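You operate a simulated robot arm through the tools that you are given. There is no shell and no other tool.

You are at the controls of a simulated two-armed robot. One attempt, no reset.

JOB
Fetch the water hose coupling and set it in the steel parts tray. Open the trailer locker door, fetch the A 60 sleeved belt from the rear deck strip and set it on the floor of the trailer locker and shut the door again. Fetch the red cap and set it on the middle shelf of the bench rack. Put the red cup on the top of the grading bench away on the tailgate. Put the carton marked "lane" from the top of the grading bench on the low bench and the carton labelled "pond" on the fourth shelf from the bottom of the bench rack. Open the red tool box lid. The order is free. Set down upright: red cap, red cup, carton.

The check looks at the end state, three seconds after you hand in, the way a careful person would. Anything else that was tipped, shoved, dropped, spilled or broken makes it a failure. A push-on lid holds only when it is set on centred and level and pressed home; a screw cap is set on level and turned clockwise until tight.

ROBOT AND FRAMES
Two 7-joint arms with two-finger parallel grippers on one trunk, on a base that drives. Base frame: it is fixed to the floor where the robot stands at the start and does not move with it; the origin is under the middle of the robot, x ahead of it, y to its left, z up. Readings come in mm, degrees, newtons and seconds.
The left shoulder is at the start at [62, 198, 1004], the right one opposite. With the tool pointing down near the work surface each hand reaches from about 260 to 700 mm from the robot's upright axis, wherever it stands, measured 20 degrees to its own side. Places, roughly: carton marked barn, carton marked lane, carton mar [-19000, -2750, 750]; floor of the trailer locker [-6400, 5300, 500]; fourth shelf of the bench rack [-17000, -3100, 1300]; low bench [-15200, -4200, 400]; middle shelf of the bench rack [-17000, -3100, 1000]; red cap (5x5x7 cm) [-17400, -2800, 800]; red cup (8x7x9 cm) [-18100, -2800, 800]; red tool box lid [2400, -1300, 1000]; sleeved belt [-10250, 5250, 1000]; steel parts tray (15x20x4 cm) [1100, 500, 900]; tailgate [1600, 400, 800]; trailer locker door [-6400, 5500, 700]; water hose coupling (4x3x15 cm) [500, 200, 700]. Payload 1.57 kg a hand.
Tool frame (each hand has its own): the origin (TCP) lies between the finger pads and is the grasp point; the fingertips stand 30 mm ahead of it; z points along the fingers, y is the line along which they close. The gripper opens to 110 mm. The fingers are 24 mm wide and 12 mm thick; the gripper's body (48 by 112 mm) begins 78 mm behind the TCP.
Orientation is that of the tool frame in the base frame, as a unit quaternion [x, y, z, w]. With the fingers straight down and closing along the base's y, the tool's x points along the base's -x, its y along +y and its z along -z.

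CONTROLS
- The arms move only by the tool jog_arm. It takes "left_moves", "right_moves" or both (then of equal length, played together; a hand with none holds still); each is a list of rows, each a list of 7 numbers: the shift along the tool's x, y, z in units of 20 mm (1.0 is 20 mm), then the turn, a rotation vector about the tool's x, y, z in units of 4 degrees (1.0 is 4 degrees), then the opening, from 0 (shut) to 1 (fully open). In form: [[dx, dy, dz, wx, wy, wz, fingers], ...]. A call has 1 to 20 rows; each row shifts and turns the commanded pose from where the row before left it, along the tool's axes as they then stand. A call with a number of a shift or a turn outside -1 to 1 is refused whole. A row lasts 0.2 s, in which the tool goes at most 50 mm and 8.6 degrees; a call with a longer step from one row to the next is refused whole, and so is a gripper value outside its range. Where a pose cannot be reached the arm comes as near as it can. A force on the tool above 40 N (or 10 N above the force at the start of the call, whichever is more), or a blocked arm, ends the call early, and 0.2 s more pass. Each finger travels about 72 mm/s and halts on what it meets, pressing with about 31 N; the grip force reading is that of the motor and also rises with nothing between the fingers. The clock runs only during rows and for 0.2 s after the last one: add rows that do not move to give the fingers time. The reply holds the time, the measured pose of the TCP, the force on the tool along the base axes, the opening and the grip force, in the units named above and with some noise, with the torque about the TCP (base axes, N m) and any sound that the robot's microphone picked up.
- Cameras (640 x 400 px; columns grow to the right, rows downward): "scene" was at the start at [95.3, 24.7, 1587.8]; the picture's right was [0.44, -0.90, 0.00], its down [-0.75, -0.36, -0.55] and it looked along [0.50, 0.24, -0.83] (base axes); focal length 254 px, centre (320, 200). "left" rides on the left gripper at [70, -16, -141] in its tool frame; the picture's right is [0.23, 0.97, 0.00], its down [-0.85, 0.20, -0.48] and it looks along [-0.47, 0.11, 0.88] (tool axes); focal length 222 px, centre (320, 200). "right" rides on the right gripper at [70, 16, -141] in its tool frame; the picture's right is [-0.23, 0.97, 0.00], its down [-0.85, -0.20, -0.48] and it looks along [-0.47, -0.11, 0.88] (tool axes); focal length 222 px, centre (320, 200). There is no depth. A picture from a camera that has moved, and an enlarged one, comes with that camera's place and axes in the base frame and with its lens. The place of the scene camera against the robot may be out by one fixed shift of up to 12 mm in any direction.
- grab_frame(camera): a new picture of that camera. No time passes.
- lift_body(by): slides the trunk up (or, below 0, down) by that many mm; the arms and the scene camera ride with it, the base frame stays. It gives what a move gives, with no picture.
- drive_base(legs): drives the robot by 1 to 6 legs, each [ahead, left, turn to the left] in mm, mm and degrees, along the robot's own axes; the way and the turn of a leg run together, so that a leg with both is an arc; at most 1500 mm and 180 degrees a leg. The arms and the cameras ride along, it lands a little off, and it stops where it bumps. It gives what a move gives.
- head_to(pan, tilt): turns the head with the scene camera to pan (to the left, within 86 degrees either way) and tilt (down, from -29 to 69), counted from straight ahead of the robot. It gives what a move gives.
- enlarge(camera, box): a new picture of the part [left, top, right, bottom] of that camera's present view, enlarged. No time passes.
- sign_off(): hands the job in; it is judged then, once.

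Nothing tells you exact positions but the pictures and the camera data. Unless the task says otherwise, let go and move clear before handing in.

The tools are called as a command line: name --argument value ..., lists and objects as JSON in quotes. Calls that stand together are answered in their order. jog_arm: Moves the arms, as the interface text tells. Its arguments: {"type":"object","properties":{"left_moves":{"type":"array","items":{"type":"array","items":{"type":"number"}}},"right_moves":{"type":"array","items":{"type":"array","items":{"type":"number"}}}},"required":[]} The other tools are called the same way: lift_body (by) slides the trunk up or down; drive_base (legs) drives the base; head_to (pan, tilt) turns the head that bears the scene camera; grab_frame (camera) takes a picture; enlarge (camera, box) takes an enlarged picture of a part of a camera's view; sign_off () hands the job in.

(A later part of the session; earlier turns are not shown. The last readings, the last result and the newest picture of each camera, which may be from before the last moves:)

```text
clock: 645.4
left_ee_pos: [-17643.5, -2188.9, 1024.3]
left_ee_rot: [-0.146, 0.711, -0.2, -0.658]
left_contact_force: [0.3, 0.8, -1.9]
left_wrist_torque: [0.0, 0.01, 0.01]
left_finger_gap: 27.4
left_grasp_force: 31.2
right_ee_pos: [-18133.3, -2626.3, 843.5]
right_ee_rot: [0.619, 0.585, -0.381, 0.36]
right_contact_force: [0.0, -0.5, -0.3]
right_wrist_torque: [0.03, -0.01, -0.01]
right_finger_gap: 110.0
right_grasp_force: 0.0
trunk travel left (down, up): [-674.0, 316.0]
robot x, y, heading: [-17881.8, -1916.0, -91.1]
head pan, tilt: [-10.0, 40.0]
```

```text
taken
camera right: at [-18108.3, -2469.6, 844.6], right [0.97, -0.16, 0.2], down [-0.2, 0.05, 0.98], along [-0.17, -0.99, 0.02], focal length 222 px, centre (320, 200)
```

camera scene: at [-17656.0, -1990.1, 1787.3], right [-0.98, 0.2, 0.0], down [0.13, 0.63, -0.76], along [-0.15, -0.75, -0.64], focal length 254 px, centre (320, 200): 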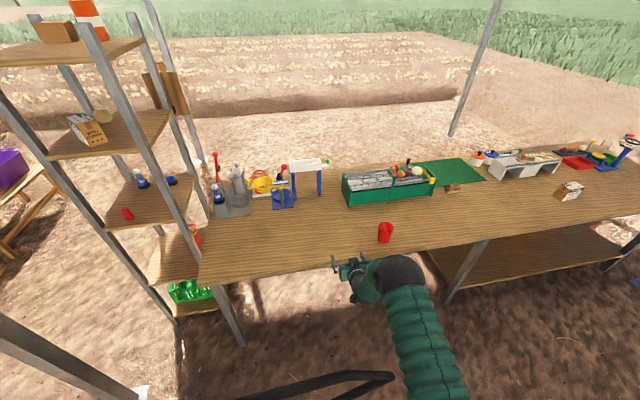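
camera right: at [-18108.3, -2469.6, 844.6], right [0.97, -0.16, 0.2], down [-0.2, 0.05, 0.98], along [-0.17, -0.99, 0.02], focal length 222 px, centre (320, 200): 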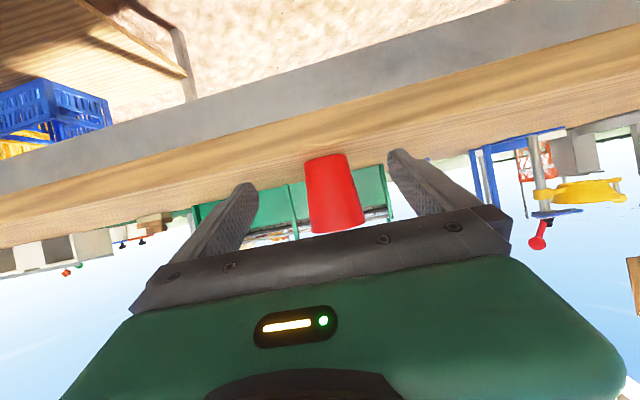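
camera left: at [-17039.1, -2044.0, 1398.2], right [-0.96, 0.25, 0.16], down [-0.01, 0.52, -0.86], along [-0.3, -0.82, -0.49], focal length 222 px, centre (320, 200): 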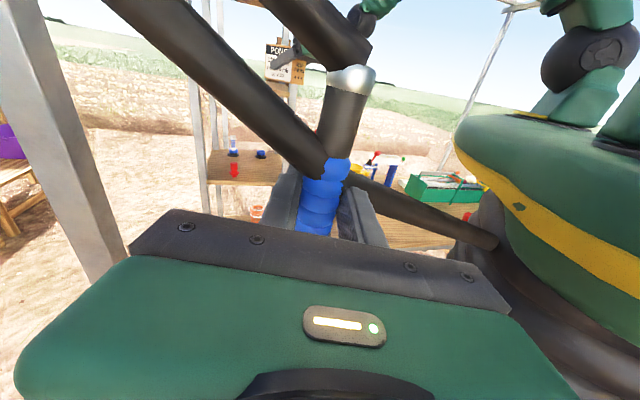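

drive_base --legs '[[85, -3, 0]]'

jog_arm --right_moves '[[0, 0, 0, 0, 0, 0, 1], [0, 0, 0, 0, 0, 0, 1]]'

grab_frame --camera "right"

```text
clock: 646.5
left_ee_pos: [-17643.9, -2271.6, 1021.7]
left_ee_rot: [-0.145, 0.71, -0.201, -0.659]
left_contact_force: [-0.7, -0.7, -2.2]
left_wrist_torque: [-0.02, 0.01, -0.02]
left_finger_gap: 27.8
left_grasp_force: 30.8
right_ee_pos: [-18135.9, -2709.7, 844.2]
right_ee_rot: [0.618, 0.586, -0.382, 0.359]
right_contact_force: [0.7, 0.4, -0.2]
right_wrist_torque: [0.01, 0.02, -0.05]
right_finger_gap: 110.3
right_grasp_force: 0.0
trunk travel left (down, up): [-674.0, 316.0]
robot x, y, heading: [-17883.3, -2000.5, -91.1]
head pan, tilt: [-10.0, 40.0]
```

```text
clock: 647.1
left_ee_pos: [-17646.1, -2272.7, 1022.1]
left_ee_rot: [-0.146, 0.711, -0.201, -0.658]
left_contact_force: [-0.4, 0.4, -3.3]
left_wrist_torque: [-0.02, 0.0, -0.03]
left_finger_gap: 27.4
left_grasp_force: 31.2
right_ee_pos: [-18136.7, -2709.5, 842.9]
right_ee_rot: [0.619, 0.585, -0.382, 0.359]
right_contact_force: [0.8, -0.8, 1.1]
right_wrist_torque: [0.01, 0.0, -0.02]
right_finger_gap: 110.2
right_grasp_force: 0.1
trunk travel left (down, up): [-674.0, 316.0]
robot x, y, heading: [-17886.7, -2002.6, -91.1]
head pan, tilt: [-10.0, 40.0]
```

```text
taken
camera right: at [-18111.1, -2552.5, 845.2], right [0.97, -0.16, 0.2], down [-0.19, 0.05, 0.98], along [-0.17, -0.99, 0.02], focal length 222 px, centre (320, 200)
```

right: 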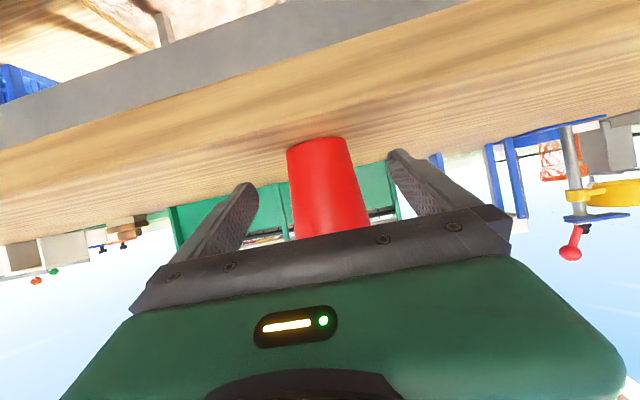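

jog_arm --right_moves '[[-0.375, 0.1, 0.74, 0, 0, 0, 1], [-0.375, 0.1, 0.74, 0, 0, 0, 1], [-0.375, 0.1, 0.74, 0, 0, 0, 1], [0, 0, 0, 0, 0, 0, 1]]'

grab_frame --camera "right"

enlarge --camera "scene" --box '[280, 180, 460, 320]'

```text
clock: 648.1
left_ee_pos: [-17645.4, -2273.0, 1022.8]
left_ee_rot: [-0.146, 0.711, -0.2, -0.659]
left_contact_force: [-0.2, 0.4, -2.7]
left_wrist_torque: [-0.02, 0.01, -0.02]
left_finger_gap: 27.4
left_grasp_force: 31.3
right_ee_pos: [-18133.7, -2759.5, 843.5]
right_ee_rot: [0.619, 0.584, -0.383, 0.359]
right_contact_force: [-0.5, -0.6, 0.9]
right_wrist_torque: [0.0, -0.01, -0.05]
right_finger_gap: 110.0
right_grasp_force: 0.0
trunk travel left (down, up): [-674.0, 316.0]
robot x, y, heading: [-17883.5, -2000.3, -91.3]
head pan, tilt: [-10.0, 40.0]
```

```text
taken
camera right: at [-18107.6, -2602.4, 845.7], right [0.97, -0.16, 0.2], down [-0.19, 0.05, 0.98], along [-0.17, -0.99, 0.02], focal length 222 px, centre (320, 200)
```

right: 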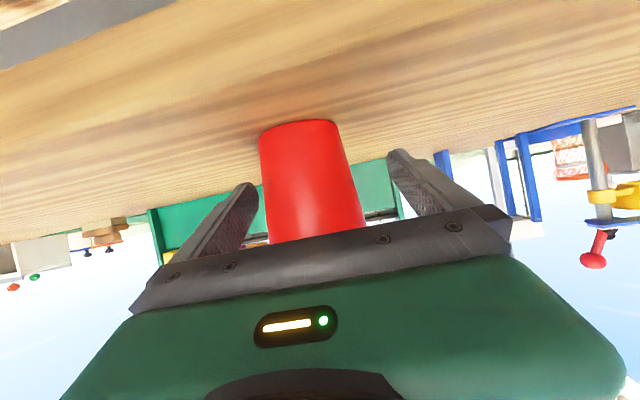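

```text
2.86 times, centred on (370, 250) of scene
camera zoom: at [-17902.4, -2126.6, 1684.3], right [-0.98, 0.2, 0.0], down [0.13, 0.63, -0.77], along [-0.15, -0.75, -0.64], focal length 726 px, centre (177, 57)
```

zoom: 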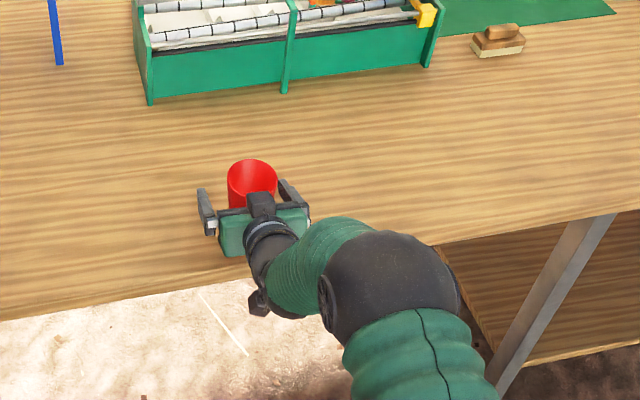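

jog_arm --right_moves '[[-0.05, -0.2, 0.1, 0, 0, 0, 1], [-0.05, -0.2, 0.1, 0, 0, 0, 1], [0, 0, 0, 0, 0, 0, 0.75], [0, 0, 0, 0, 0, 0, 0.5], [0, 0, 0, 0, 0, 0, 0.5], [0, 0, 0, 0, 0, 0, 0.5]]'

grab_frame --camera "right"

```text
clock: 649.5
left_ee_pos: [-17646.5, -2273.6, 1023.4]
left_ee_rot: [-0.145, 0.711, -0.2, -0.658]
left_contact_force: [0.4, 0.2, -2.3]
left_wrist_torque: [-0.01, 0.0, 0.0]
left_finger_gap: 27.6
left_grasp_force: 31.4
right_ee_pos: [-18141.7, -2764.5, 843.9]
right_ee_rot: [0.62, 0.585, -0.382, 0.358]
right_contact_force: [-1.1, -0.3, 0.8]
right_wrist_torque: [0.03, 0.06, -0.02]
right_finger_gap: 64.0
right_grasp_force: 30.9
trunk travel left (down, up): [-674.0, 316.0]
robot x, y, heading: [-17887.2, -2005.8, -91.3]
head pan, tilt: [-10.0, 40.0]
```

```text
taken
camera right: at [-18116.5, -2606.8, 845.3], right [0.97, -0.16, 0.2], down [-0.19, 0.05, 0.98], along [-0.17, -0.99, 0.02], focal length 222 px, centre (320, 200)
```

right: 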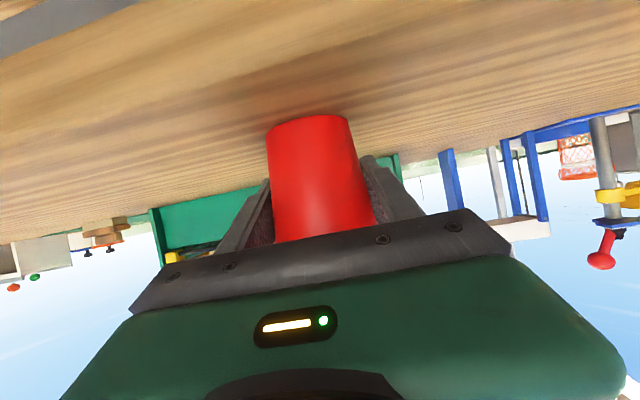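

Gripped at 64 mm. I lift the cup and check.

lift_body --by 40

grab_frame --camera "right"

lift_body --by 80

drive_base --legs '[[-700, 0, 0]]'

grab_frame --camera "scene"

```text
clock: 650.3
left_ee_pos: [-17646.1, -2273.7, 1063.1]
left_ee_rot: [-0.146, 0.71, -0.2, -0.659]
left_contact_force: [0.6, 0.4, -1.7]
left_wrist_torque: [-0.02, 0.0, -0.01]
left_finger_gap: 27.6
left_grasp_force: 30.7
right_ee_pos: [-18143.0, -2764.5, 883.5]
right_ee_rot: [0.619, 0.585, -0.381, 0.359]
right_contact_force: [0.8, 1.1, -0.8]
right_wrist_torque: [0.01, 0.0, 0.0]
right_finger_gap: 64.2
right_grasp_force: 30.8
trunk travel left (down, up): [-714.0, 276.0]
robot x, y, heading: [-17888.9, -2001.0, -91.5]
head pan, tilt: [-10.0, 40.0]
```

```text
taken
camera right: at [-18116.4, -2607.1, 884.8], right [0.97, -0.16, 0.2], down [-0.19, 0.05, 0.98], along [-0.17, -0.99, 0.02], focal length 222 px, centre (320, 200)
```

right: 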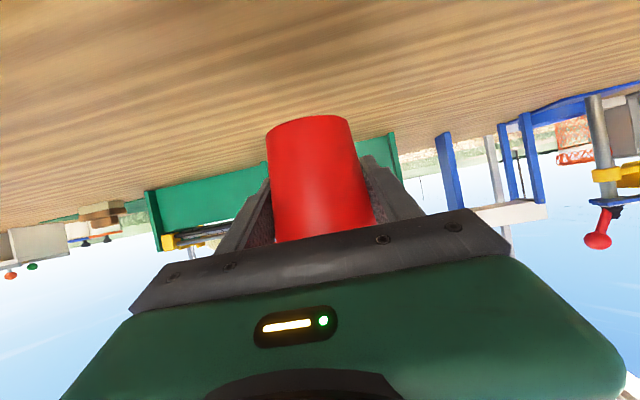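

```text
clock: 651.5
left_ee_pos: [-17645.8, -2272.3, 1143.0]
left_ee_rot: [-0.146, 0.71, -0.199, -0.659]
left_contact_force: [-0.2, 0.9, -1.4]
left_wrist_torque: [-0.03, 0.0, -0.02]
left_finger_gap: 27.3
left_grasp_force: 31.4
right_ee_pos: [-18140.8, -2763.9, 963.1]
right_ee_rot: [0.619, 0.584, -0.383, 0.359]
right_contact_force: [0.9, 0.7, -0.4]
right_wrist_torque: [0.02, 0.0, 0.0]
right_finger_gap: 63.9
right_grasp_force: 30.8
trunk travel left (down, up): [-794.0, 196.0]
robot x, y, heading: [-17888.4, -2006.4, -91.2]
head pan, tilt: [-10.0, 40.0]
```

```text
clock: 655.3
left_ee_pos: [-17628.5, -1576.7, 1143.0]
left_ee_rot: [-0.143, 0.712, -0.197, -0.659]
left_contact_force: [0.4, 1.1, -1.1]
left_wrist_torque: [-0.01, 0.02, -0.01]
left_finger_gap: 27.5
left_grasp_force: 31.2
right_ee_pos: [-18128.6, -2060.1, 962.8]
right_ee_rot: [0.622, 0.583, -0.382, 0.356]
right_contact_force: [0.4, 0.2, -0.5]
right_wrist_torque: [0.0, -0.03, -0.02]
right_finger_gap: 63.7
right_grasp_force: 31.2
trunk travel left (down, up): [-794.0, 196.0]
robot x, y, heading: [-17867.3, -1301.9, -91.9]
head pan, tilt: [-10.0, 40.0]
```

```text
taken
camera scene: at [-17883.0, -1428.5, 1804.1], right [-0.98, 0.21, 0.0], down [0.13, 0.63, -0.76], along [-0.16, -0.75, -0.65], focal length 254 px, centre (320, 200)
```

scene: 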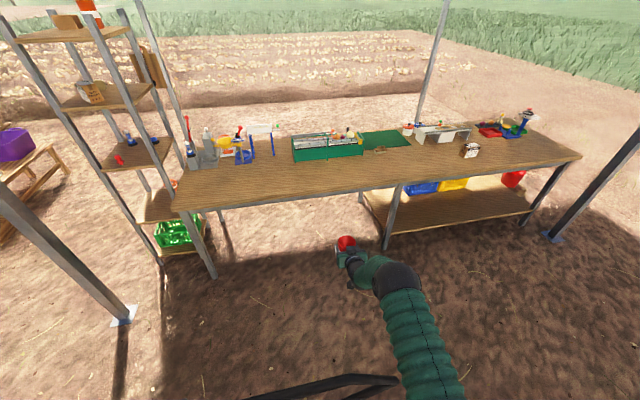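

The cup is secure and the bench is otherwise undisturbed. I now drive back to the van along the same proven route.

drive_base --legs '[[0, -1115, 0], [-1450, 0, 0], [-1450, 0, 0], [-600, 0, 0], [0, 0, 95]]'

head_to --pan 0 --tilt 15

grab_frame --camera "scene"

```text
clock: 681.8
left_ee_pos: [-18530.3, 2521.5, 1143.0]
left_ee_rot: [0.615, -0.385, 0.615, 0.308]
left_contact_force: [-0.1, 0.1, -2.0]
left_wrist_torque: [0.03, 0.02, -0.01]
left_finger_gap: 27.5
left_grasp_force: 31.2
right_ee_pos: [-18016.3, 2049.3, 965.2]
right_ee_rot: [0.004, 0.852, -0.003, 0.524]
right_contact_force: [-0.2, -0.1, -0.7]
right_wrist_torque: [-0.01, -0.03, 0.04]
right_finger_gap: 62.6
right_grasp_force: 31.6
trunk travel left (down, up): [-794.0, 196.0]
robot x, y, heading: [-18789.0, 2266.4, 1.5]
head pan, tilt: [-10.0, 40.0]
```

```text
clock: 682.7
left_ee_pos: [-18532.3, 2520.9, 1143.8]
left_ee_rot: [0.615, -0.384, 0.616, 0.309]
left_contact_force: [0.2, 0.0, -1.7]
left_wrist_torque: [0.0, 0.03, 0.01]
left_finger_gap: 27.7
left_grasp_force: 30.8
right_ee_pos: [-18016.6, 2049.1, 964.6]
right_ee_rot: [0.003, 0.851, -0.003, 0.525]
right_contact_force: [-1.0, -1.0, 0.2]
right_wrist_torque: [0.03, 0.04, 0.03]
right_finger_gap: 62.9
right_grasp_force: 30.8
trunk travel left (down, up): [-794.0, 196.0]
robot x, y, heading: [-18787.9, 2268.9, 1.5]
head pan, tilt: [0.0, 15.0]
```

```text
taken
camera scene: at [-18662.2, 2265.0, 1843.7], right [0.02, -1.0, 0.0], down [-0.26, -0.01, -0.97], along [0.96, 0.02, -0.26], focal length 254 px, centre (320, 200)
```

scene: 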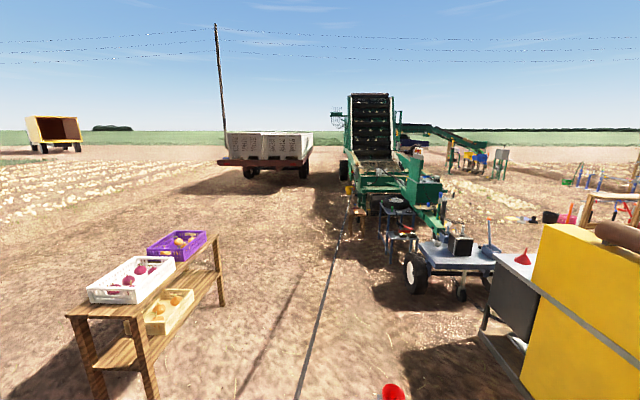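

grab_frame --camera "right"

```text
taken
camera right: at [-18174.0, 2067.6, 966.4], right [0.11, 0.97, 0.2], down [-0.05, -0.2, 0.98], along [0.99, -0.12, 0.02], focal length 222 px, centre (320, 200)
```

right: 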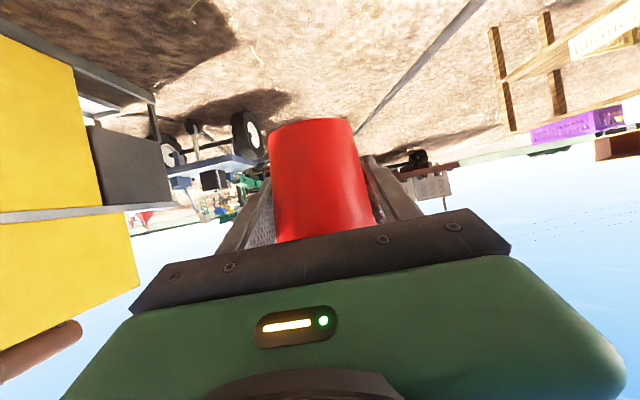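

The cup is steady. I continue along the known route around the far side of the trailer.

drive_base --legs '[[1400, 0, 0], [1400, 0, 0], [1300, 0, 0], [0, 0, 57]]'

grab_frame --camera "scene"

grab_frame --camera "right"

```text
clock: 705.0
left_ee_pos: [-14765.8, 2795.8, 1143.6]
left_ee_rot: [0.725, -0.026, 0.687, -0.042]
left_contact_force: [0.7, -0.6, -1.9]
left_wrist_torque: [0.0, 0.01, -0.01]
left_finger_gap: 27.4
left_grasp_force: 31.3
right_ee_pos: [-14100.0, 3006.8, 964.7]
right_ee_rot: [-0.423, 0.739, 0.26, 0.456]
right_contact_force: [-0.4, 0.6, -0.6]
right_wrist_torque: [-0.03, 0.0, -0.02]
right_finger_gap: 62.7
right_grasp_force: 30.9
trunk travel left (down, up): [-794.0, 196.0]
robot x, y, heading: [-14676.3, 2444.5, 61.5]
head pan, tilt: [0.0, 15.0]
```

```text
taken
camera scene: at [-14616.2, 2551.9, 1843.8], right [0.88, -0.48, 0.0], down [-0.12, -0.23, -0.97], along [0.46, 0.85, -0.26], focal length 254 px, centre (320, 200)
```

scene: 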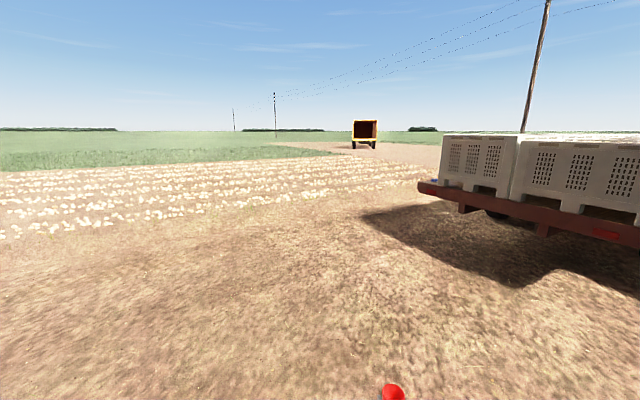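

```text
taken
camera right: at [-14193.8, 2879.9, 966.0], right [-0.79, 0.58, 0.2], down [0.15, -0.14, 0.98], along [0.6, 0.8, 0.02], focal length 222 px, centre (320, 200)
```

right: 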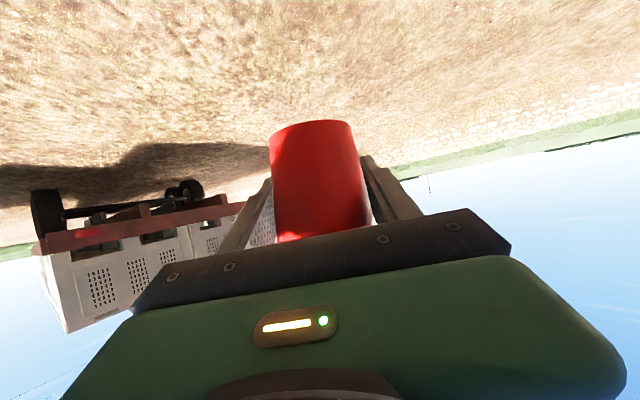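

drive_base --legs '[[1300, 0, 0], [1300, 0, 0], [1300, 0, 0], [1200, 0, 0], [0, 0, -62], [1450, 0, 0]]'

grab_frame --camera "scene"

grab_frame --camera "right"

```text
clock: 739.1
left_ee_pos: [-10394.4, 7113.6, 1144.2]
left_ee_rot: [0.608, -0.394, 0.611, 0.317]
left_contact_force: [0.0, 0.0, -1.8]
left_wrist_torque: [0.03, 0.0, 0.01]
left_finger_gap: 27.4
left_grasp_force: 31.8
right_ee_pos: [-9893.7, 6627.3, 966.5]
right_ee_rot: [0.017, 0.85, -0.011, 0.526]
right_contact_force: [0.8, 0.2, -1.4]
right_wrist_torque: [0.01, -0.01, 0.02]
right_finger_gap: 62.3
right_grasp_force: 31.3
trunk travel left (down, up): [-794.0, 196.0]
robot x, y, heading: [-10658.6, 6870.3, -0.3]
head pan, tilt: [0.0, 15.0]
```

```text
taken
camera scene: at [-10531.5, 6863.0, 1843.9], right [-0.01, -1.0, 0.0], down [-0.26, 0.0, -0.97], along [0.97, -0.01, -0.26], focal length 254 px, centre (320, 200)
```

scene: 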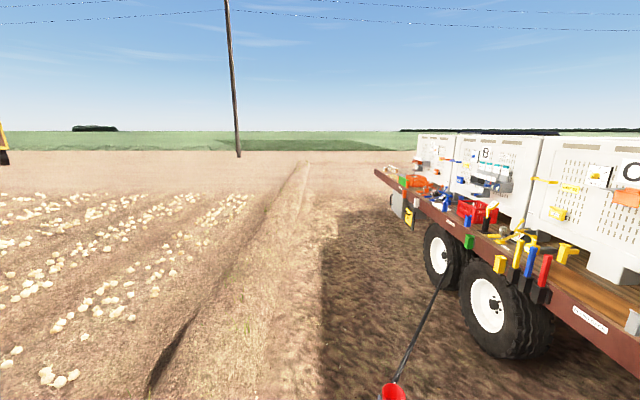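

```text
taken
camera right: at [-10050.3, 6650.7, 967.0], right [0.14, 0.97, 0.2], down [-0.05, -0.2, 0.98], along [0.99, -0.15, 0.02], focal length 222 px, centre (320, 200)
```

right: 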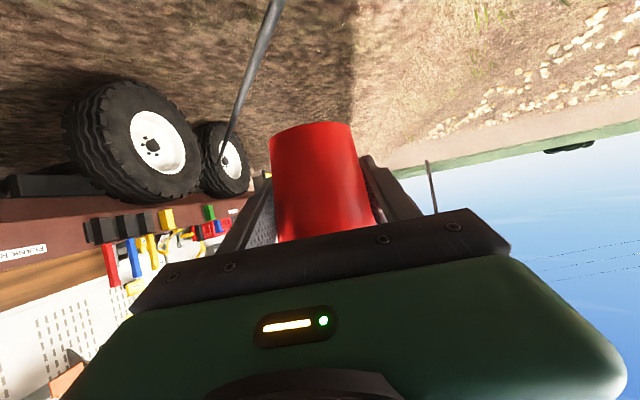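

drive_base --legs '[[1450, 0, 0], [1450, 0, 0], [1450, 0, 0], [1450, 0, 0], [1450, 0, 0]]'

head_to --pan -30 --tilt 15

grab_frame --camera "scene"

grab_frame --camera "right"

```text
clock: 773.4
left_ee_pos: [-3169.2, 7122.6, 1145.6]
left_ee_rot: [0.61, -0.392, 0.613, 0.315]
left_contact_force: [-0.7, 0.5, -2.8]
left_wrist_torque: [-0.01, 0.01, 0.01]
left_finger_gap: 27.5
left_grasp_force: 31.4
right_ee_pos: [-2666.9, 6639.8, 966.2]
right_ee_rot: [0.014, 0.851, -0.01, 0.525]
right_contact_force: [0.5, 0.4, 0.1]
right_wrist_torque: [-0.01, 0.01, 0.0]
right_finger_gap: 62.2
right_grasp_force: 30.8
trunk travel left (down, up): [-794.0, 196.0]
robot x, y, heading: [-3428.4, 6876.0, -0.1]
head pan, tilt: [0.0, 15.0]
```

```text
clock: 774.4
left_ee_pos: [-3170.4, 7123.2, 1145.1]
left_ee_rot: [0.609, -0.393, 0.613, 0.315]
left_contact_force: [-0.4, -0.5, -1.7]
left_wrist_torque: [-0.01, -0.01, 0.01]
left_finger_gap: 27.7
left_grasp_force: 31.0
right_ee_pos: [-2666.9, 6639.4, 966.9]
right_ee_rot: [0.014, 0.851, -0.009, 0.525]
right_contact_force: [0.4, -0.9, 0.0]
right_wrist_torque: [0.01, 0.01, 0.01]
right_finger_gap: 62.1
right_grasp_force: 30.5
trunk travel left (down, up): [-794.0, 196.0]
robot x, y, heading: [-3429.3, 6874.1, 0.0]
head pan, tilt: [-30.0, 15.0]
```

```text
taken
camera scene: at [-3316.2, 6825.5, 1843.9], right [-0.5, -0.87, 0.0], down [-0.23, 0.13, -0.97], along [0.84, -0.48, -0.26], focal length 254 px, centre (320, 200)
```

scene: 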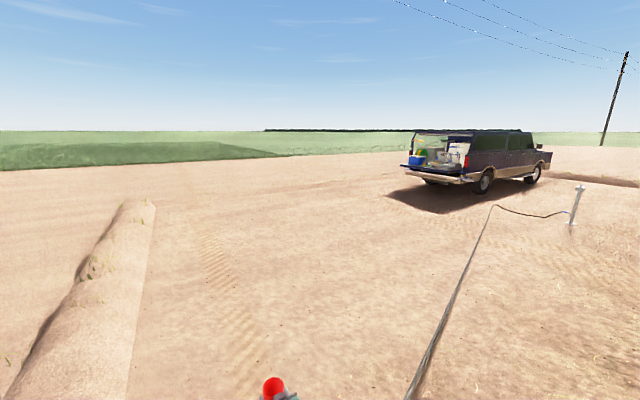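

```text
taken
camera right: at [-2823.8, 6661.7, 967.6], right [0.14, 0.97, 0.2], down [-0.05, -0.2, 0.98], along [0.99, -0.14, 0.02], focal length 222 px, centre (320, 200)
```

right: 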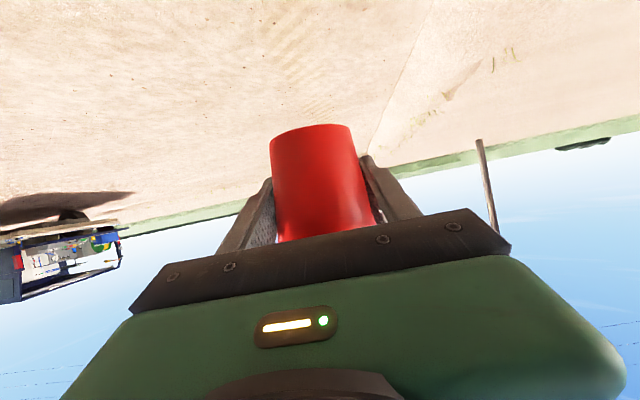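

Clear ground leads to the van's open rear. I turn toward it and drive up to a stand-off behind the tailgate.

drive_base --legs '[[0, 0, -41], [1450, 0, 0], [1450, 0, 0], [1450, 0, 0], [1300, 0, 0]]'

head_to --pan -20 --tilt 12

grab_frame --camera "scene"

enlarge --camera "scene" --box '[160, 80, 480, 280]'

grab_frame --camera "right"

```text
clock: 803.2
left_ee_pos: [1129.9, 3111.2, 1144.2]
left_ee_rot: [-0.423, 0.589, -0.455, -0.517]
left_contact_force: [-0.8, 0.5, -2.2]
left_wrist_torque: [0.01, 0.02, 0.01]
left_finger_gap: 27.7
left_grasp_force: 30.5
right_ee_pos: [1169.4, 2413.8, 966.4]
right_ee_rot: [0.325, 0.786, -0.201, 0.486]
right_contact_force: [-0.5, -0.3, -1.2]
right_wrist_torque: [-0.01, 0.0, 0.03]
right_finger_gap: 62.0
right_grasp_force: 30.7
trunk travel left (down, up): [-794.0, 196.0]
robot x, y, heading: [771.6, 3106.0, -43.2]
head pan, tilt: [-30.0, 15.0]
```

```text
clock: 803.9
left_ee_pos: [1130.2, 3110.6, 1144.8]
left_ee_rot: [-0.423, 0.589, -0.454, -0.518]
left_contact_force: [-0.6, 0.6, -2.9]
left_wrist_torque: [0.02, 0.01, 0.01]
left_finger_gap: 27.6
left_grasp_force: 30.9
right_ee_pos: [1168.5, 2413.8, 967.4]
right_ee_rot: [0.325, 0.786, -0.201, 0.486]
right_contact_force: [-0.4, -0.5, -0.3]
right_wrist_torque: [-0.02, 0.01, -0.03]
right_finger_gap: 62.1
right_grasp_force: 31.2
trunk travel left (down, up): [-794.0, 196.0]
robot x, y, heading: [778.7, 3106.7, -43.0]
head pan, tilt: [-20.0, 12.0]
```

```text
taken
camera scene: at [842.3, 2995.6, 1848.7], right [-0.89, -0.45, 0.0], down [-0.1, 0.19, -0.98], along [0.44, -0.87, -0.21], focal length 254 px, centre (320, 200)
```

scene: 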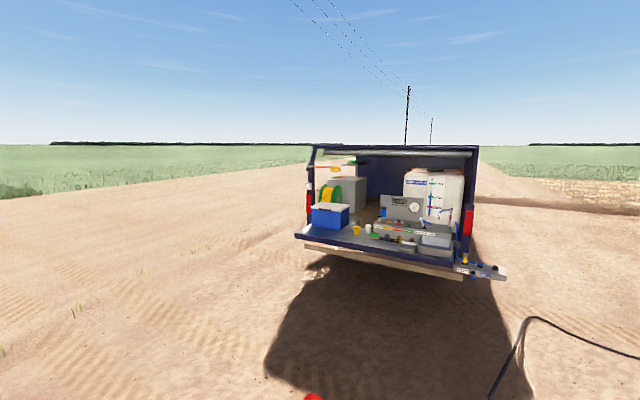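

```text
2.00 times, centred on (320, 180) of scene
camera zoom: at [842.3, 2995.6, 1848.7], right [-0.89, -0.45, 0.0], down [-0.1, 0.19, -0.98], along [0.44, -0.87, -0.21], focal length 508 px, centre (320, 240)
```

zoom: 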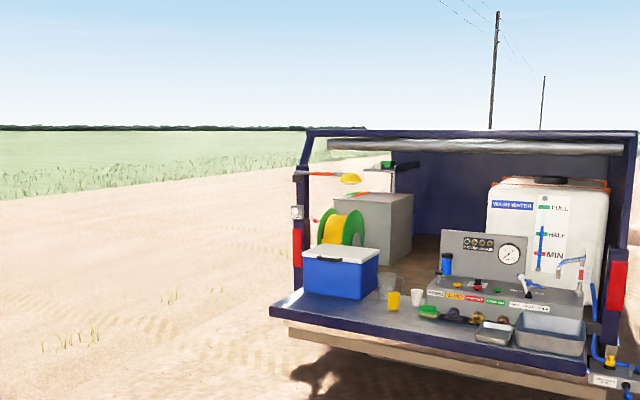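

```text
taken
camera right: at [1069.1, 2537.3, 968.1], right [0.76, 0.62, 0.2], down [-0.17, -0.11, 0.98], along [0.63, -0.78, 0.02], focal length 222 px, centre (320, 200)
```

right: 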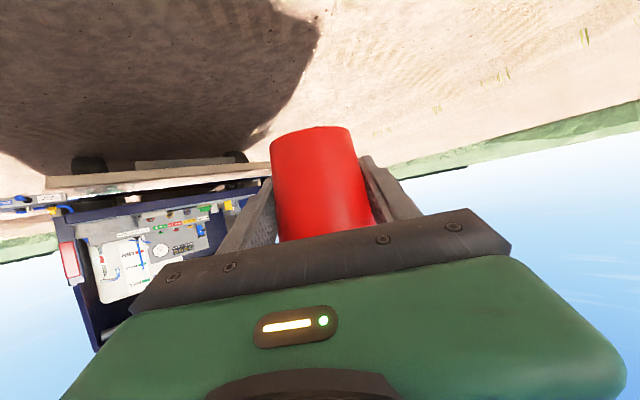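

The tailgate is in view with a cool box on its left, cups, the small steel tray and the basin. I move to a stand-off facing it squarely.

drive_base --legs '[[1450, -85, 0], [0, 0, -47]]'

head_to --pan -5 --tilt 30

grab_frame --camera "scene"

enlarge --camera "scene" --box '[180, 60, 480, 260]'

```text
clock: 813.4
left_ee_pos: [2037.3, 1786.0, 1144.7]
left_ee_rot: [-0.154, 0.708, -0.213, -0.655]
left_contact_force: [0.1, -0.4, -2.9]
left_wrist_torque: [0.02, -0.01, 0.04]
left_finger_gap: 27.6
left_grasp_force: 30.7
right_ee_pos: [1555.3, 1280.6, 967.8]
right_ee_rot: [0.611, 0.591, -0.379, 0.366]
right_contact_force: [-0.6, 0.1, -0.3]
right_wrist_torque: [0.0, 0.01, -0.01]
right_finger_gap: 61.8
right_grasp_force: 30.6
trunk travel left (down, up): [-794.0, 196.0]
robot x, y, heading: [1789.2, 2044.3, -89.7]
head pan, tilt: [-20.0, 12.0]
```

```text
clock: 814.2
left_ee_pos: [2037.2, 1786.8, 1145.3]
left_ee_rot: [-0.153, 0.708, -0.212, -0.656]
left_contact_force: [-0.9, 0.6, -2.5]
left_wrist_torque: [-0.01, -0.02, 0.01]
left_finger_gap: 27.6
left_grasp_force: 31.5
right_ee_pos: [1555.9, 1281.6, 968.4]
right_ee_rot: [0.611, 0.592, -0.379, 0.366]
right_contact_force: [-0.7, 0.1, -0.1]
right_wrist_torque: [0.01, 0.0, 0.02]
right_finger_gap: 62.1
right_grasp_force: 30.7
trunk travel left (down, up): [-794.0, 196.0]
robot x, y, heading: [1791.8, 2043.7, -89.7]
head pan, tilt: [-5.0, 30.0]
```

```text
taken
camera scene: at [1784.8, 1911.8, 1819.7], right [-1.0, 0.08, 0.0], down [0.04, 0.5, -0.87], along [-0.07, -0.86, -0.5], focal length 254 px, centre (320, 200)
```

scene: 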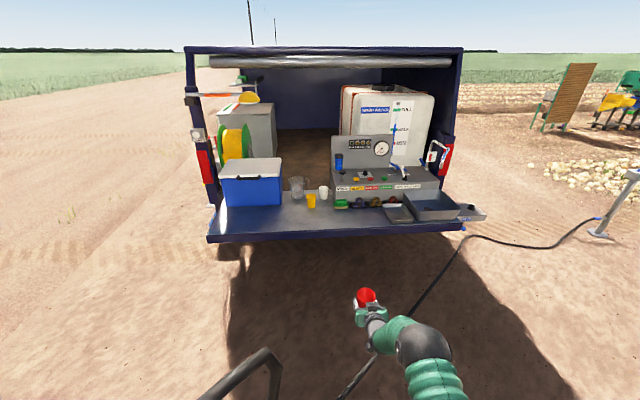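

```text
2.00 times, centred on (330, 160) of scene
camera zoom: at [1784.8, 1911.8, 1819.7], right [-1.0, 0.08, 0.0], down [0.04, 0.5, -0.87], along [-0.07, -0.86, -0.5], focal length 508 px, centre (300, 280)
```

zoom: 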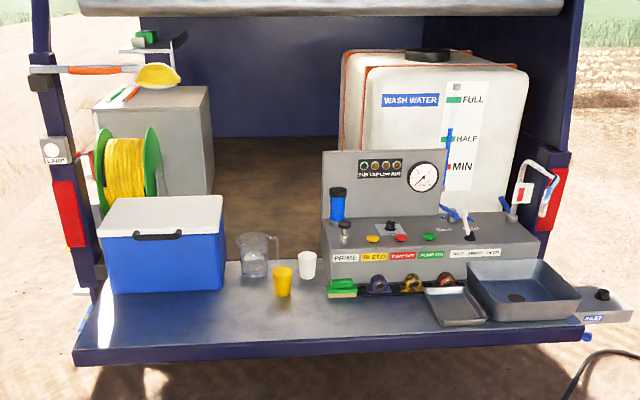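

I can see a free spot at the front of the tailgate between the yellow cup and the green sponge. I drive closer.

drive_base --legs '[[620, 84, 0]]'

head_to --pan -10 --tilt 40

grab_frame --camera "scene"

grab_frame --camera "right"

grab_frame --camera "left"

```text
clock: 817.7
left_ee_pos: [2119.7, 1169.5, 1145.0]
left_ee_rot: [-0.151, 0.709, -0.21, -0.656]
left_contact_force: [0.0, 0.8, -2.6]
left_wrist_torque: [0.0, 0.05, -0.02]
left_finger_gap: 27.6
left_grasp_force: 30.6
right_ee_pos: [1634.5, 666.5, 968.3]
right_ee_rot: [0.612, 0.589, -0.38, 0.366]
right_contact_force: [-1.0, -0.2, -0.4]
right_wrist_torque: [0.02, 0.0, 0.01]
right_finger_gap: 61.7
right_grasp_force: 30.5
trunk travel left (down, up): [-794.0, 196.0]
robot x, y, heading: [1879.8, 1423.7, -90.2]
head pan, tilt: [-5.0, 30.0]
```

```text
clock: 818.4
left_ee_pos: [2119.7, 1169.8, 1145.3]
left_ee_rot: [-0.152, 0.709, -0.211, -0.655]
left_contact_force: [0.4, 0.9, -3.2]
left_wrist_torque: [0.04, -0.02, 0.0]
left_finger_gap: 27.6
left_grasp_force: 31.2
right_ee_pos: [1634.9, 665.6, 968.8]
right_ee_rot: [0.613, 0.589, -0.379, 0.365]
right_contact_force: [0.2, 0.2, -0.3]
right_wrist_torque: [0.01, 0.01, -0.02]
right_finger_gap: 61.5
right_grasp_force: 30.8
trunk travel left (down, up): [-794.0, 196.0]
robot x, y, heading: [1878.1, 1428.6, -90.0]
head pan, tilt: [-10.0, 40.0]
```

```text
taken
camera scene: at [1862.3, 1300.7, 1804.3], right [-0.98, 0.18, 0.0], down [0.11, 0.63, -0.77], along [-0.14, -0.75, -0.64], focal length 254 px, centre (320, 200)
```

scene: 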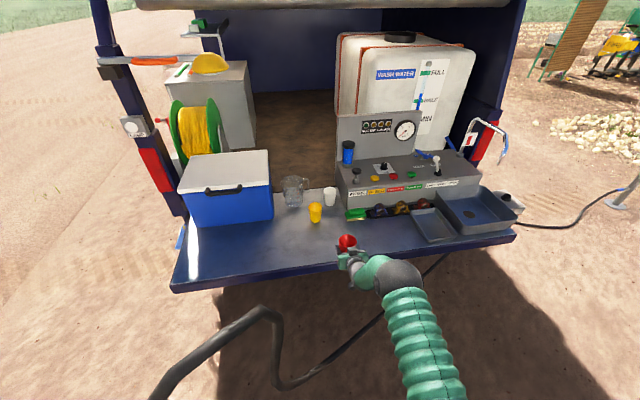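

```text
taken
camera right: at [1657.2, 823.8, 969.2], right [0.97, -0.14, 0.2], down [-0.2, 0.06, 0.98], along [-0.15, -0.99, 0.03], focal length 222 px, centre (320, 200)
```

right: 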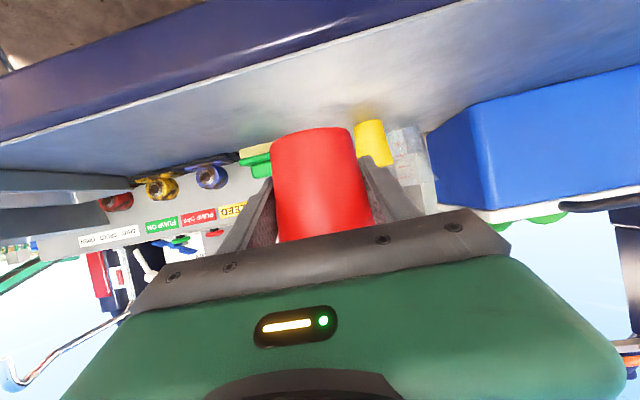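

```text
taken
camera left: at [2244.2, 1229.1, 1224.4], right [-0.5, 0.86, 0.13], down [0.4, 0.36, -0.85], along [-0.77, -0.37, -0.52], focal length 222 px, centre (320, 200)
```

left: 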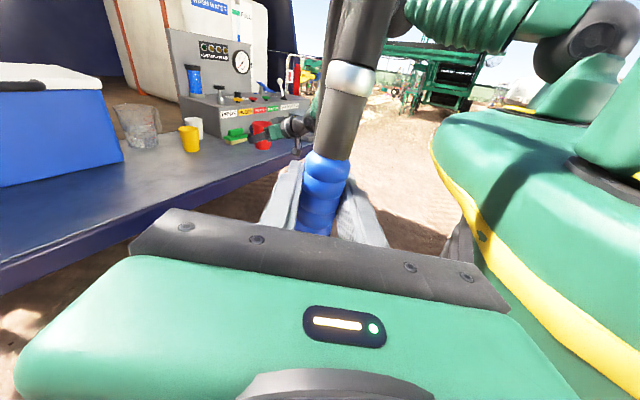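

The tailgate top is at z≈834 with its front edge at y≈607. I move the cup over the free spot and lower it.

drive_base --legs '[[208, 5, 0]]'

lift_body --by -70

grab_frame --camera "right"

grab_frame --camera "scene"

```text
clock: 820.0
left_ee_pos: [2123.9, 965.5, 1146.0]
left_ee_rot: [-0.149, 0.709, -0.209, -0.657]
left_contact_force: [-0.9, 0.0, -2.6]
left_wrist_torque: [0.01, 0.04, 0.04]
left_finger_gap: 27.7
left_grasp_force: 31.0
right_ee_pos: [1636.0, 464.3, 970.9]
right_ee_rot: [0.612, 0.589, -0.38, 0.367]
right_contact_force: [-0.6, 0.8, 0.2]
right_wrist_torque: [0.04, -0.01, -0.06]
right_finger_gap: 61.6
right_grasp_force: 31.2
trunk travel left (down, up): [-794.0, 196.0]
robot x, y, heading: [1881.4, 1222.7, -90.3]
head pan, tilt: [-10.0, 40.0]
```

```text
clock: 821.1
left_ee_pos: [2124.3, 965.0, 1076.0]
left_ee_rot: [-0.15, 0.709, -0.21, -0.656]
left_contact_force: [0.3, 0.2, -2.3]
left_wrist_torque: [0.04, 0.01, 0.02]
left_finger_gap: 27.7
left_grasp_force: 30.2
right_ee_pos: [1635.6, 463.5, 899.5]
right_ee_rot: [0.613, 0.588, -0.381, 0.366]
right_contact_force: [0.2, 0.2, -0.3]
right_wrist_torque: [0.03, 0.0, 0.0]
right_finger_gap: 61.7
right_grasp_force: 31.6
trunk travel left (down, up): [-724.0, 266.0]
robot x, y, heading: [1883.3, 1220.1, -90.5]
head pan, tilt: [-10.0, 40.0]
```

```text
taken
camera right: at [1658.7, 619.9, 900.3], right [0.97, -0.14, 0.2], down [-0.2, 0.06, 0.98], along [-0.15, -0.99, 0.03], focal length 222 px, centre (320, 200)
```

right: 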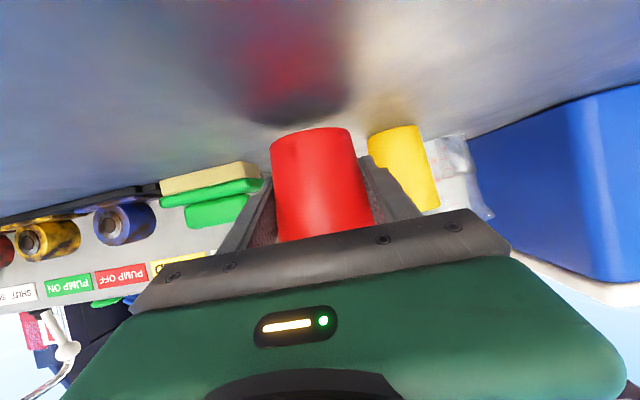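

```text
taken
camera scene: at [1865.8, 1096.0, 1734.4], right [-0.98, 0.18, 0.0], down [0.12, 0.63, -0.77], along [-0.14, -0.75, -0.64], focal length 254 px, centre (320, 200)
```

scene: 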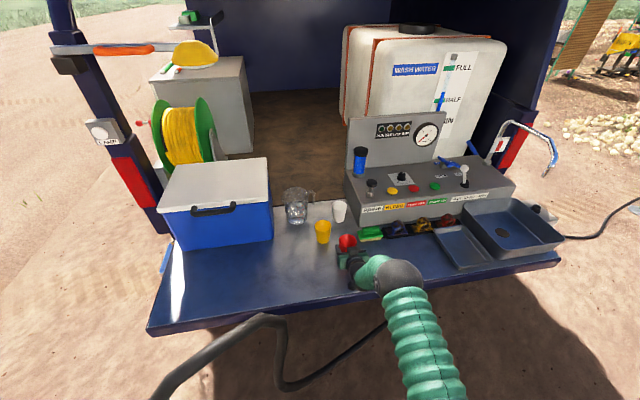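

lift_body --by -8

lift_body --by -4

lift_body --by -4

grab_frame --camera "right"

```text
clock: 821.7
left_ee_pos: [2122.3, 963.7, 1068.4]
left_ee_rot: [-0.152, 0.709, -0.211, -0.656]
left_contact_force: [0.4, 0.9, -2.5]
left_wrist_torque: [0.01, -0.03, -0.01]
left_finger_gap: 27.5
left_grasp_force: 30.7
right_ee_pos: [1635.7, 461.5, 892.4]
right_ee_rot: [0.613, 0.588, -0.381, 0.365]
right_contact_force: [-0.2, 0.9, -0.3]
right_wrist_torque: [-0.02, -0.03, 0.01]
right_finger_gap: 61.4
right_grasp_force: 30.6
trunk travel left (down, up): [-716.0, 274.0]
robot x, y, heading: [1882.5, 1222.2, -90.6]
head pan, tilt: [-10.0, 40.0]
```

```text
clock: 822.2
left_ee_pos: [2123.9, 964.7, 1062.4]
left_ee_rot: [-0.149, 0.709, -0.21, -0.656]
left_contact_force: [-0.1, -0.5, -2.5]
left_wrist_torque: [0.01, 0.03, -0.01]
left_finger_gap: 27.4
left_grasp_force: 31.2
right_ee_pos: [1636.6, 460.7, 888.4]
right_ee_rot: [0.613, 0.588, -0.382, 0.365]
right_contact_force: [-0.2, -0.9, 1.0]
right_wrist_torque: [0.02, 0.07, 0.02]
right_finger_gap: 62.0
right_grasp_force: 31.5
trunk travel left (down, up): [-712.0, 278.0]
robot x, y, heading: [1880.5, 1220.8, -90.2]
head pan, tilt: [-10.0, 40.0]
```

```text
clock: 822.7
left_ee_pos: [2123.7, 965.0, 1059.0]
left_ee_rot: [-0.149, 0.709, -0.21, -0.656]
left_contact_force: [-0.7, 0.7, -1.6]
left_wrist_torque: [0.02, -0.05, -0.03]
left_finger_gap: 27.5
left_grasp_force: 30.6
right_ee_pos: [1636.2, 462.1, 889.0]
right_ee_rot: [0.612, 0.587, -0.383, 0.367]
right_contact_force: [-0.9, -1.1, 14.7]
right_wrist_torque: [0.32, 0.13, 0.0]
right_finger_gap: 61.7
right_grasp_force: 31.1
trunk travel left (down, up): [-708.0, 282.0]
robot x, y, heading: [1879.7, 1223.6, -90.3]
head pan, tilt: [-10.0, 40.0]
```

```text
taken
camera right: at [1659.1, 619.5, 886.8], right [0.97, -0.14, 0.2], down [-0.2, 0.07, 0.98], along [-0.15, -0.99, 0.04], focal length 222 px, centre (320, 200)
```

right: 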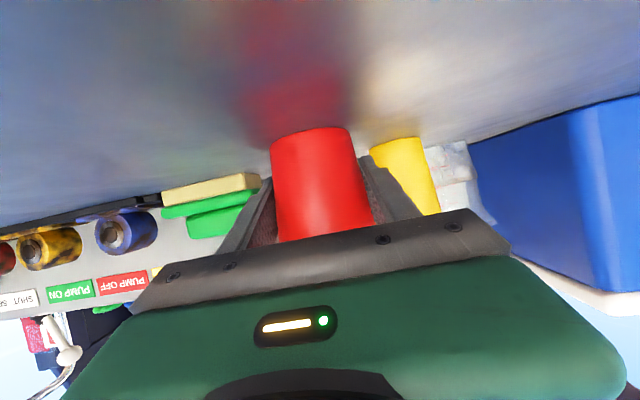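

The cup touches the tailgate (15 N). I relieve 3 mm and open slowly.

lift_body --by 2

jog_arm --right_moves '[[0, 0, 0, 0, 0, 0, 0.62], [0, 0, 0, 0, 0, 0, 0.7], [0, 0, 0, 0, 0, 0, 0.8], [0, 0, 0, 0, 0, 0, 0.9], [0, 0, 0, 0, 0, 0, 0.95], [0, 0, 0, 0, 0, 0, 0.95]]'

grab_frame --camera "right"

```text
clock: 823.2
left_ee_pos: [2124.0, 964.9, 1061.3]
left_ee_rot: [-0.151, 0.709, -0.211, -0.656]
left_contact_force: [-0.3, 0.0, -1.9]
left_wrist_torque: [-0.02, -0.02, 0.03]
left_finger_gap: 27.3
left_grasp_force: 31.4
right_ee_pos: [1635.7, 462.8, 888.9]
right_ee_rot: [0.612, 0.587, -0.382, 0.366]
right_contact_force: [-0.9, -5.4, 13.0]
right_wrist_torque: [0.1, 0.16, 0.07]
right_finger_gap: 61.6
right_grasp_force: 31.2
trunk travel left (down, up): [-710.0, 280.0]
robot x, y, heading: [1881.1, 1219.1, -90.5]
head pan, tilt: [-10.0, 40.0]
```

```text
clock: 824.6
left_ee_pos: [2122.4, 962.5, 1061.5]
left_ee_rot: [-0.15, 0.709, -0.21, -0.656]
left_contact_force: [-0.6, -0.9, -2.3]
left_wrist_torque: [-0.01, 0.02, -0.04]
left_finger_gap: 27.7
left_grasp_force: 30.6
right_ee_pos: [1637.5, 461.8, 883.6]
right_ee_rot: [0.614, 0.588, -0.381, 0.364]
right_contact_force: [-0.5, 0.5, -0.2]
right_wrist_torque: [0.0, 0.0, 0.02]
right_finger_gap: 104.5
right_grasp_force: 0.1
trunk travel left (down, up): [-710.0, 280.0]
robot x, y, heading: [1878.5, 1221.1, -90.4]
head pan, tilt: [-10.0, 40.0]
```

```text
taken
camera right: at [1658.8, 619.4, 885.7], right [0.97, -0.14, 0.2], down [-0.2, 0.06, 0.98], along [-0.15, -0.99, 0.03], focal length 222 px, centre (320, 200)
```

right: 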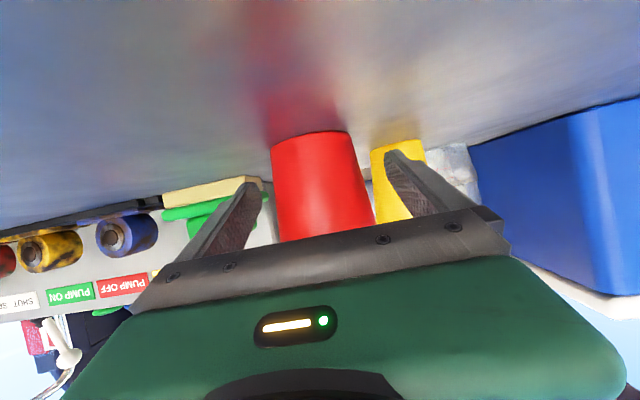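

The cup stands free. I back off and look.

drive_base --legs '[[-400, 5, 0]]'

grab_frame --camera "scene"

enlarge --camera "scene" --box '[280, 120, 560, 290]'

```text
clock: 827.1
left_ee_pos: [2130.3, 1359.1, 1060.9]
left_ee_rot: [-0.148, 0.71, -0.207, -0.657]
left_contact_force: [-0.7, 0.4, -1.8]
left_wrist_torque: [-0.03, -0.01, -0.01]
left_finger_gap: 27.5
left_grasp_force: 31.5
right_ee_pos: [1640.4, 861.8, 884.0]
right_ee_rot: [0.615, 0.587, -0.381, 0.364]
right_contact_force: [0.2, -0.4, -0.5]
right_wrist_torque: [0.0, 0.0, -0.02]
right_finger_gap: 104.7
right_grasp_force: 0.1
trunk travel left (down, up): [-710.0, 280.0]
robot x, y, heading: [1888.0, 1616.9, -90.7]
head pan, tilt: [-10.0, 40.0]
```

```text
taken
camera scene: at [1874.1, 1492.2, 1720.1], right [-0.98, 0.19, 0.0], down [0.12, 0.63, -0.76], along [-0.14, -0.75, -0.65], focal length 254 px, centre (320, 200)
```

scene: 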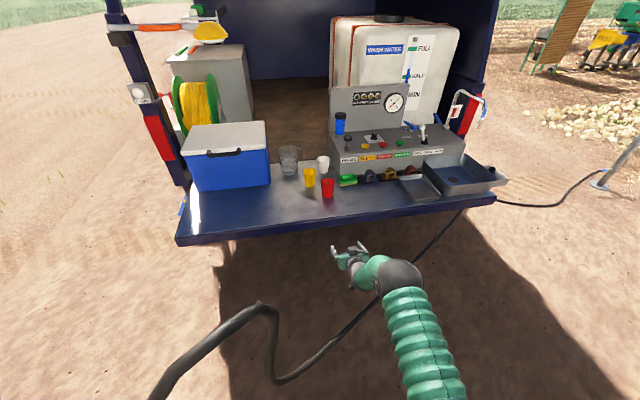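

```text
2.29 times, centred on (420, 205) of scene
camera zoom: at [1874.1, 1492.2, 1720.1], right [-0.98, 0.19, 0.0], down [0.12, 0.63, -0.76], along [-0.14, -0.75, -0.65], focal length 581 px, centre (91, 189)
```

zoom: 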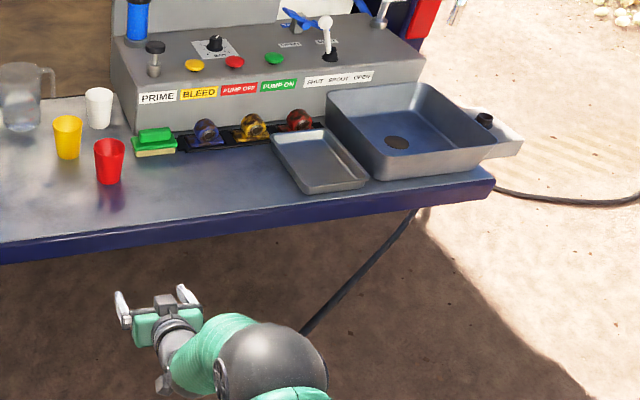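

The red cup stands on the tailgate. Now the coupling: the tray (x≈1055–1215, y≈392–600) is empty. I tuck the right arm back and bring the left hand forward in free space.

jog_arm --right_moves '[[0.363, 0, -0.713, 0, 1, 0, 0.5], [0.412, 0, -0.686, 0, 1, 0, 0.5], [0.459, 0, -0.655, 0, 1, 0, 0.5], [0.503, 0, -0.622, 0, 1, 0, 0.5], [0.546, 0, -0.585, 0, 1, 0, 0.5], [0.585, 0, -0.546, 0, 1, 0, 0.5], [0.622, 0, -0.503, 0, 1, 0, 0.5], [0.655, 0, -0.459, 0, 1, 0, 0.5], [0.686, 0, -0.412, 0, 1, 0, 0.5], [0.713, 0, -0.363, 0, 1, 0, 0.5], [0.737, 0, -0.313, 0, 1, 0, 0.5], [0.757, 0, -0.261, 0, 1, 0, 0.5], [0.773, 0, -0.207, 0, 1, 0, 0.5], [0.786, 0, -0.153, 0, 1, 0, 0.5], [0.794, 0, -0.098, 0, 1, 0, 0.5], [0.799, 0, -0.3, 0, 0.7, 0, 0.5], [1, 0, -0.4, 0, 0, 0, 0.5], [1, 0, -0.4, 0, 0, 0, 0.5], [1, 0, -0.4, 0, 0, 0, 0.5], [1, 0, -0.4, 0, 0, 0, 0.5]]' --left_moves '[[-0.06, -0.825, 0.467, 0, 0, 0, 0], [-0.06, -0.825, 0.467, 0, 0, 0, 0], [-0.06, -0.825, 0.467, 0, 0, 0, 0], [-0.06, -0.825, 0.467, 0, 0, 0, 0], [-0.06, -0.825, 0.467, 0, 0, 0, 0], [-0.06, -0.825, 0.467, 0, 0, 0, 0], [-0.06, -0.825, 0.467, 0, 0, 0, 0], [-0.06, -0.825, 0.467, 0, 0, 0, 0], [-0.06, -0.825, 0.467, 0, 0, 0, 0], [-0.06, -0.825, 0.467, 0, 0, 0, 0], [0, 0, 0, 0, 0, 0, 0], [0, 0, 0, 0, 0, 0, 0], [0, 0, 0, 0, 0, 0, 0], [0, 0, 0, 0, 0, 0, 0], [0, 0, 0, 0, 0, 0, 0], [0, 0, 0, 0, 0, 0, 0], [0, 0, 0, 0, 0, 0, 0], [0, 0, 0, 0, 0, 0, 0], [0, 0, 0, 0, 0, 0, 0], [0, 0, 0, 0, 0, 0, 0]]'

head_to --pan 5 --tilt 55

grab_frame --camera "scene"

```text
clock: 831.3
left_ee_pos: [2129.7, 1172.9, 1062.4]
left_ee_rot: [-0.147, 0.71, -0.209, -0.657]
left_contact_force: [0.2, 0.6, -1.9]
left_wrist_torque: [0.0, 0.02, -0.03]
left_finger_gap: 27.6
left_grasp_force: 31.0
right_ee_pos: [1656.6, 1200.0, 918.5]
right_ee_rot: [0.724, 0.69, -0.006, 0.005]
right_contact_force: [0.3, -0.7, 0.5]
right_wrist_torque: [-0.02, 0.03, 0.0]
right_finger_gap: 55.1
right_grasp_force: 0.1
trunk travel left (down, up): [-710.0, 280.0]
robot x, y, heading: [1891.7, 1617.4, -90.6]
head pan, tilt: [-10.0, 40.0]
```

```text
clock: 832.1
left_ee_pos: [2129.9, 1173.1, 1062.1]
left_ee_rot: [-0.147, 0.71, -0.208, -0.657]
left_contact_force: [0.7, -0.9, -2.3]
left_wrist_torque: [0.04, 0.02, -0.01]
left_finger_gap: 27.5
left_grasp_force: 31.0
right_ee_pos: [1654.1, 1200.4, 918.4]
right_ee_rot: [0.724, 0.69, -0.006, 0.005]
right_contact_force: [-0.6, -0.1, 0.0]
right_wrist_torque: [-0.01, -0.02, 0.01]
right_finger_gap: 55.0
right_grasp_force: 0.1
trunk travel left (down, up): [-710.0, 280.0]
robot x, y, heading: [1890.6, 1618.4, -90.6]
head pan, tilt: [5.0, 55.0]
```

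```text
taken
camera scene: at [1895.4, 1505.4, 1699.6], right [-1.0, -0.07, 0.0], down [-0.06, 0.82, -0.57], along [0.04, -0.57, -0.82], focal length 254 px, centre (320, 200)
```

scene: 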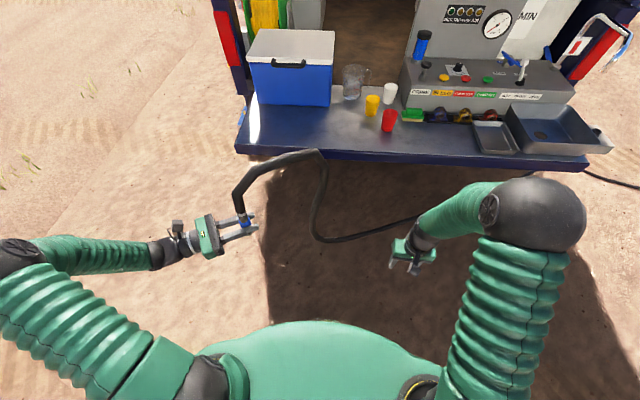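

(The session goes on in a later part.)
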